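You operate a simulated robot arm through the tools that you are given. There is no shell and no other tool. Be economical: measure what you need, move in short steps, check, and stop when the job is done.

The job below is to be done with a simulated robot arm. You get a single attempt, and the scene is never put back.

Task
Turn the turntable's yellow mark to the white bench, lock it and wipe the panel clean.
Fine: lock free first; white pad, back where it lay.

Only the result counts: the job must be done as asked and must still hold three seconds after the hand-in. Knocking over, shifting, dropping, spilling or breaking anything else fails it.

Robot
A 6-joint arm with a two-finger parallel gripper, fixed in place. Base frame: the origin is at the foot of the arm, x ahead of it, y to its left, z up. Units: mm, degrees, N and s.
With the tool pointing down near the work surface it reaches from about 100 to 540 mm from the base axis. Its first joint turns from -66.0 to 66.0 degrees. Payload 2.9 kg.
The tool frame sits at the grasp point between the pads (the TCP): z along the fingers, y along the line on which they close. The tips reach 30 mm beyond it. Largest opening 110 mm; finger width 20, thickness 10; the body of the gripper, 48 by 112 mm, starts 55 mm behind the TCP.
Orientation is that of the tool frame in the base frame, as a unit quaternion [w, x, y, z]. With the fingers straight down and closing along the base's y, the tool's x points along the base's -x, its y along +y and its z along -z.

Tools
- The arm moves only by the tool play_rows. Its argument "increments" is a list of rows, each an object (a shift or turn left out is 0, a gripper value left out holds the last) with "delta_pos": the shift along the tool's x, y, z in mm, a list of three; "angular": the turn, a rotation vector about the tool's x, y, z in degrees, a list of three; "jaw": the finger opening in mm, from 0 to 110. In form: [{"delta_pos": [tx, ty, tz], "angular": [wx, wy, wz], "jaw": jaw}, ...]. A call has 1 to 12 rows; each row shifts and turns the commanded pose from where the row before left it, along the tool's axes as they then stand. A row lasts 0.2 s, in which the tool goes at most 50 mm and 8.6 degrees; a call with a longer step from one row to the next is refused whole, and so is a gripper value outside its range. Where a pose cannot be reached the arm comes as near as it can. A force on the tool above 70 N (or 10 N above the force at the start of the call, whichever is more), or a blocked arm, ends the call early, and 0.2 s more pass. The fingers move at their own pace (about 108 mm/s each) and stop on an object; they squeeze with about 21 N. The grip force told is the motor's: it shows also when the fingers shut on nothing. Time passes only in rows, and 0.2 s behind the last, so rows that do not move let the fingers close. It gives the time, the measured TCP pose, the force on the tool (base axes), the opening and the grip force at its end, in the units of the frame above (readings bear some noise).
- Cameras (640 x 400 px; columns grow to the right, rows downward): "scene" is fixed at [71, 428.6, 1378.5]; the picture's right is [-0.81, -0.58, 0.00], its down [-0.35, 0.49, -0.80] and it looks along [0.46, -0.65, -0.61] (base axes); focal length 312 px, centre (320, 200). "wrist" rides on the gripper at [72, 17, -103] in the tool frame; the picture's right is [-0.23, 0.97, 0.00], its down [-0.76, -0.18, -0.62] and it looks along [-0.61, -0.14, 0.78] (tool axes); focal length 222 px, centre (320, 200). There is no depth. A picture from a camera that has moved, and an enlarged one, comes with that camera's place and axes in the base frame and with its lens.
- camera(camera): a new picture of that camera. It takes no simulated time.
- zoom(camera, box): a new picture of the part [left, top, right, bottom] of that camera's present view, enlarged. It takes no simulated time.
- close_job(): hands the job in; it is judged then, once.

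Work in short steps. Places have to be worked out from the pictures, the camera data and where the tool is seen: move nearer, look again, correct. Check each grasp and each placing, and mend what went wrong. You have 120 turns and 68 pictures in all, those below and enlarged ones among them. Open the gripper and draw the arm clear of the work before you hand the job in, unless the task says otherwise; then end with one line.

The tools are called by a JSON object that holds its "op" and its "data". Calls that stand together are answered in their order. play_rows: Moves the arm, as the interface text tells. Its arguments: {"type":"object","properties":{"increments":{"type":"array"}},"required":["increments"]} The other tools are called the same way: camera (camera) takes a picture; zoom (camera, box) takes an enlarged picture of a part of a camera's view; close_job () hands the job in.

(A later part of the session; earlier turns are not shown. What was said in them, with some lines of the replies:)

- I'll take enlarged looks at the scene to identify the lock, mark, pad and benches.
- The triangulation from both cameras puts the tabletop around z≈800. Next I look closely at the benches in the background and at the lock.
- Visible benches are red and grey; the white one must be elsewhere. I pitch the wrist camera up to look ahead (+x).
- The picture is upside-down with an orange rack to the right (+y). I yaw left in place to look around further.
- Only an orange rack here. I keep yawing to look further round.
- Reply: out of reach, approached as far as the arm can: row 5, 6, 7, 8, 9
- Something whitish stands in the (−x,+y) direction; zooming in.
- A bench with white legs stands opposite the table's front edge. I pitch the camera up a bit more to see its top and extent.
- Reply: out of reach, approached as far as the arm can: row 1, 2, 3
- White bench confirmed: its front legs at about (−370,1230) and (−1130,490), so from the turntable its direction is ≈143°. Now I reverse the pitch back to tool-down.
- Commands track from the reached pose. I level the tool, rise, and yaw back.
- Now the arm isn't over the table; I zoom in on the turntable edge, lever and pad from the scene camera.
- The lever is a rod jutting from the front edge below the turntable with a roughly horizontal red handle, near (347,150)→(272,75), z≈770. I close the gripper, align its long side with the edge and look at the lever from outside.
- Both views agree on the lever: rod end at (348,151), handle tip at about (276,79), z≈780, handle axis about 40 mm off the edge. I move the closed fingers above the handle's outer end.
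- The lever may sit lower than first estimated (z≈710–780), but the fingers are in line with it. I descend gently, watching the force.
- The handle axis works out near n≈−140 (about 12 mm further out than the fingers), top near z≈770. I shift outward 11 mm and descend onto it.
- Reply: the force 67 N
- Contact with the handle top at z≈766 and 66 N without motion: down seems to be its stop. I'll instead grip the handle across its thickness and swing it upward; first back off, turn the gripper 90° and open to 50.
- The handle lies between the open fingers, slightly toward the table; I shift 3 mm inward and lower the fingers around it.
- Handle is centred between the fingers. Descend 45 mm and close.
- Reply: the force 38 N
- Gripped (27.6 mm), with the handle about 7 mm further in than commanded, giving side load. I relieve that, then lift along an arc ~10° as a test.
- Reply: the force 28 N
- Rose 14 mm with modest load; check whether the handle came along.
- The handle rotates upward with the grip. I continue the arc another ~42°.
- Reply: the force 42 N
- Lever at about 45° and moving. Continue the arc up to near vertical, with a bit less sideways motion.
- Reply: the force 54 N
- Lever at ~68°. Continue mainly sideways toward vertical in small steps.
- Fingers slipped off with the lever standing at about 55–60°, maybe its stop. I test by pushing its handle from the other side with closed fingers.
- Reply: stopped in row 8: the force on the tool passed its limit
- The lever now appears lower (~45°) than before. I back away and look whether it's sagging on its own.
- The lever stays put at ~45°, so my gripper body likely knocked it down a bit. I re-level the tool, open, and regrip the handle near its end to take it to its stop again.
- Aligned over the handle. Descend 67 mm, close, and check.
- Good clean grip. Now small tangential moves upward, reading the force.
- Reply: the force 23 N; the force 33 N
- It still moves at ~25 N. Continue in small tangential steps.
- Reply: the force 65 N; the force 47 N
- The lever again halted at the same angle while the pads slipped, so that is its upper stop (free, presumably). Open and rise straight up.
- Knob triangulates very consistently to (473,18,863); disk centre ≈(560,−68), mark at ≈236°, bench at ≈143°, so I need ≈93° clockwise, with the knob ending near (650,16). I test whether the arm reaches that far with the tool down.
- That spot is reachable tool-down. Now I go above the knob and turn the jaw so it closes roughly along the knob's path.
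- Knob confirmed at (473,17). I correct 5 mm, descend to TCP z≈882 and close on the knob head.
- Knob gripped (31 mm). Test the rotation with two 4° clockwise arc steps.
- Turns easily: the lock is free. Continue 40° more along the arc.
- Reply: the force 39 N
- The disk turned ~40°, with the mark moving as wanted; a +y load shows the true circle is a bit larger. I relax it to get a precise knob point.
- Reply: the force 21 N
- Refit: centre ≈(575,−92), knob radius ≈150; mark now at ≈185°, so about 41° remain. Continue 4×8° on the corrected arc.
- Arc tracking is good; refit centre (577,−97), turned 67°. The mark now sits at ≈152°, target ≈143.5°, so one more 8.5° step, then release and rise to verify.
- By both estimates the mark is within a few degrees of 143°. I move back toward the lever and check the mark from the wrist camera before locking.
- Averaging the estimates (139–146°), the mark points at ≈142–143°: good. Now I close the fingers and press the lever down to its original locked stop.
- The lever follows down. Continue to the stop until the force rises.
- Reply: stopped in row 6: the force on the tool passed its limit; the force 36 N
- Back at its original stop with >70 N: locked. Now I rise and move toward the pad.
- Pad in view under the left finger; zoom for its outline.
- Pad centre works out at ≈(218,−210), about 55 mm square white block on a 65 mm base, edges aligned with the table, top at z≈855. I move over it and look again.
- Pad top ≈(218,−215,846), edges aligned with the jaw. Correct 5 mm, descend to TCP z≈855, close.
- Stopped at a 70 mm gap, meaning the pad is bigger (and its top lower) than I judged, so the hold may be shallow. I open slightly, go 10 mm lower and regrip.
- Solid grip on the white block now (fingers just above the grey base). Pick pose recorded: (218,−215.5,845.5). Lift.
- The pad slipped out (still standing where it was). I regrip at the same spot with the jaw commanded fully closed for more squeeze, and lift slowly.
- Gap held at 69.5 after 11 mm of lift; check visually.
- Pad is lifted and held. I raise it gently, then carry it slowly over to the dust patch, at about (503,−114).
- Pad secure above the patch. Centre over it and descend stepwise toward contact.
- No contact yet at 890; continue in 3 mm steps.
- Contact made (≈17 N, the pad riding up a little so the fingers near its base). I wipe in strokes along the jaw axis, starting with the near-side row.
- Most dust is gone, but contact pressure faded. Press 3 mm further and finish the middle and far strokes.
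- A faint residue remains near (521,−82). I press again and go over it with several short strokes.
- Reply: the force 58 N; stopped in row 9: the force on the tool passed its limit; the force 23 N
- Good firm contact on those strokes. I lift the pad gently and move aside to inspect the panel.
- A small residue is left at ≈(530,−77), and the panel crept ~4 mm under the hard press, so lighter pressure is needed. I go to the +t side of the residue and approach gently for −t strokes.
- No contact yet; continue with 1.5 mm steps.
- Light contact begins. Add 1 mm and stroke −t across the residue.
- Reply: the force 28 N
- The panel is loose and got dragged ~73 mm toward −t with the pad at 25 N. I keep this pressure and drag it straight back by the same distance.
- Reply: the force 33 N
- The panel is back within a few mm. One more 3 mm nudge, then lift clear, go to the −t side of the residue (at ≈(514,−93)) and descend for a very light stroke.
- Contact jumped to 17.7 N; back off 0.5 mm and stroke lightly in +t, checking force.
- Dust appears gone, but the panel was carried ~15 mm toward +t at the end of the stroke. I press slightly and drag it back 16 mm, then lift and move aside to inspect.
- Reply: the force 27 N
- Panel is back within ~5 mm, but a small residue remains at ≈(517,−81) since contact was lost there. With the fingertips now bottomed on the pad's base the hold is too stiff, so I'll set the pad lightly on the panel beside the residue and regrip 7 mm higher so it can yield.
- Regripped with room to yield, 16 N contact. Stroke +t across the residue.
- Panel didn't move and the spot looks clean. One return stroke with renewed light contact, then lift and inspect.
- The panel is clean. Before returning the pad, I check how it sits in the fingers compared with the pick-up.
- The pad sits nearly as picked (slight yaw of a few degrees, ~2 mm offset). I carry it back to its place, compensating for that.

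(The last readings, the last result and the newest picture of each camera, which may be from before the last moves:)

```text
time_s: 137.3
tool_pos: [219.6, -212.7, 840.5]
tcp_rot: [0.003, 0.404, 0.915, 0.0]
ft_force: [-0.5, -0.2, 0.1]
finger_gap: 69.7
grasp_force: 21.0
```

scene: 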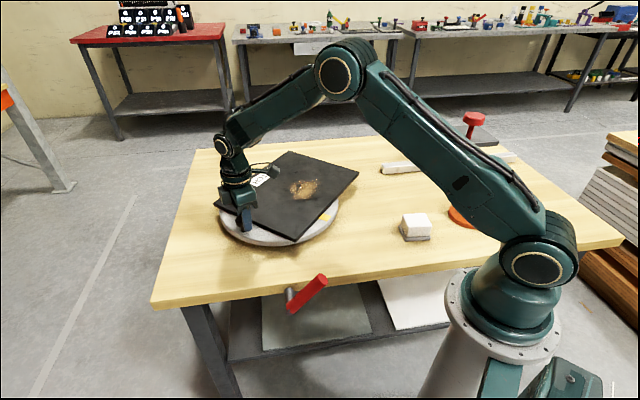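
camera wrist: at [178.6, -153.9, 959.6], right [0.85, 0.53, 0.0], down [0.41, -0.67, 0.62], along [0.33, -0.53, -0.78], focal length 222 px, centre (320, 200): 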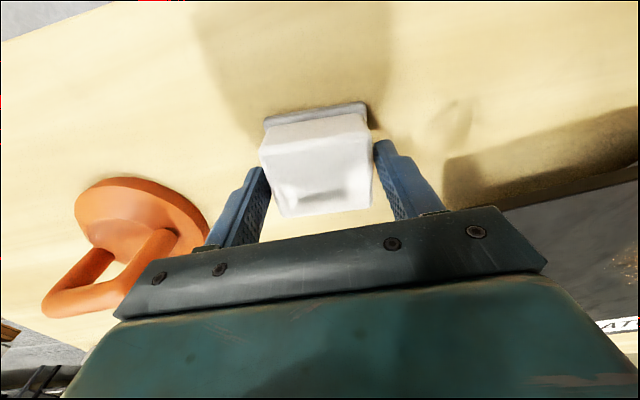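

Not yet touching; continue with 1.5 mm steps.

{"op": "play_rows", "data": {"increments": [{"delta_pos": [0, 0, 1.5]}, {}]}}

{"op": "play_rows", "data": {"increments": [{"delta_pos": [0, 0, 1.5]}, {}]}}

```text
time_s: 137.9
tool_pos: [218.3, -212.5, 838.5]
tcp_rot: [0.004, 0.403, 0.915, 0.0]
ft_force: [-0.2, -0.4, -0.7]
finger_gap: 69.5
grasp_force: 20.9
```

```text
time_s: 138.5
tool_pos: [219.5, -213.1, 838.5]
tcp_rot: [0.004, 0.403, 0.915, -0.001]
ft_force: [-0.2, 0.2, -0.8]
finger_gap: 69.8
grasp_force: 21.2
```

{"op": "play_rows", "data": {"increments": [{"delta_pos": [0, 0, 1.5]}, {}]}}

{"op": "play_rows", "data": {"increments": [{"delta_pos": [0, 0, 1.5]}, {}]}}

```text
time_s: 139.1
tool_pos: [218.4, -212.8, 835.7]
tcp_rot: [0.005, 0.403, 0.915, 0.0]
ft_force: [0.8, -1.0, -0.4]
finger_gap: 69.3
grasp_force: 20.7
```

```text
time_s: 139.7
tool_pos: [218.7, -213.1, 835.9]
tcp_rot: [0.005, 0.404, 0.915, 0.0]
ft_force: [1.2, 1.5, 9.1]
finger_gap: 69.6
grasp_force: 20.8
```

Touchdown (9 N) at TCP z≈836, xy (218.7,−213). Open and retreat straight up, then check.

{"op": "play_rows", "data": {"increments": [{"jaw": 90}, {}, {}, {"delta_pos": [0, 0, -15]}, {"delta_pos": [0, 0, -40]}, {"delta_pos": [0, 0, -45]}, {"delta_pos": [0, 0, -45]}, {"delta_pos": [40, 0, -20]}, {"delta_pos": [40, 0, -20]}, {}]}}

{"op": "camera", "data": {"camera": "scene"}}

```text
time_s: 141.9
tool_pos: [164.9, -153.1, 1018.4]
tcp_rot: [0.004, 0.403, 0.915, 0.0]
ft_force: [0.5, 0.2, 0.7]
finger_gap: 90.2
grasp_force: 0.2
```

```text
2 pictures are left
```

scene: 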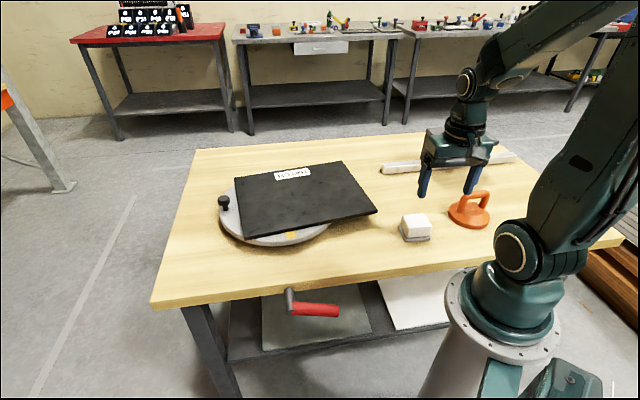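

Everything is in place: pad at its original pixel position, lever in locked position. One last zoom to confirm the panel and pad.

{"op": "zoom", "data": {"camera": "scene", "box": [210, 140, 450, 290]}}

```text
2.67 times, centred on (330, 215) of scene
camera zoom: at [70.9, 428.6, 1378.5], right [-0.81, -0.58, 0.0], down [-0.35, 0.49, -0.8], along [0.46, -0.65, -0.61], focal length 831 px, centre (293, 160)
```

zoom: 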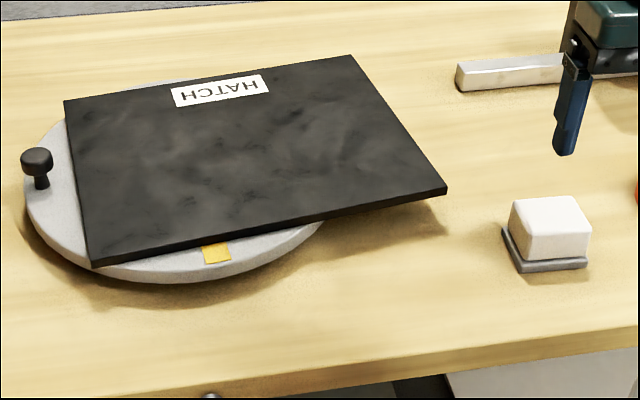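

The panel is clean, the mark faces the white bench, the lever is locked, and the pad is back in its place. The gripper is open and clear, so I'm handing in.

{"op": "close_job", "data": {}}

```text
The job is handed in.
```

The job is handed in: the lock was freed first, the yellow mark turned to within a few degrees of the white bench by my estimate, the turntable locked again, the panel wiped clean and the white pad put back where it lay. One flaw: the loose hatch panel slid on the turntable while I wiped, and I dragged it back to within about 5 mm of where it started.
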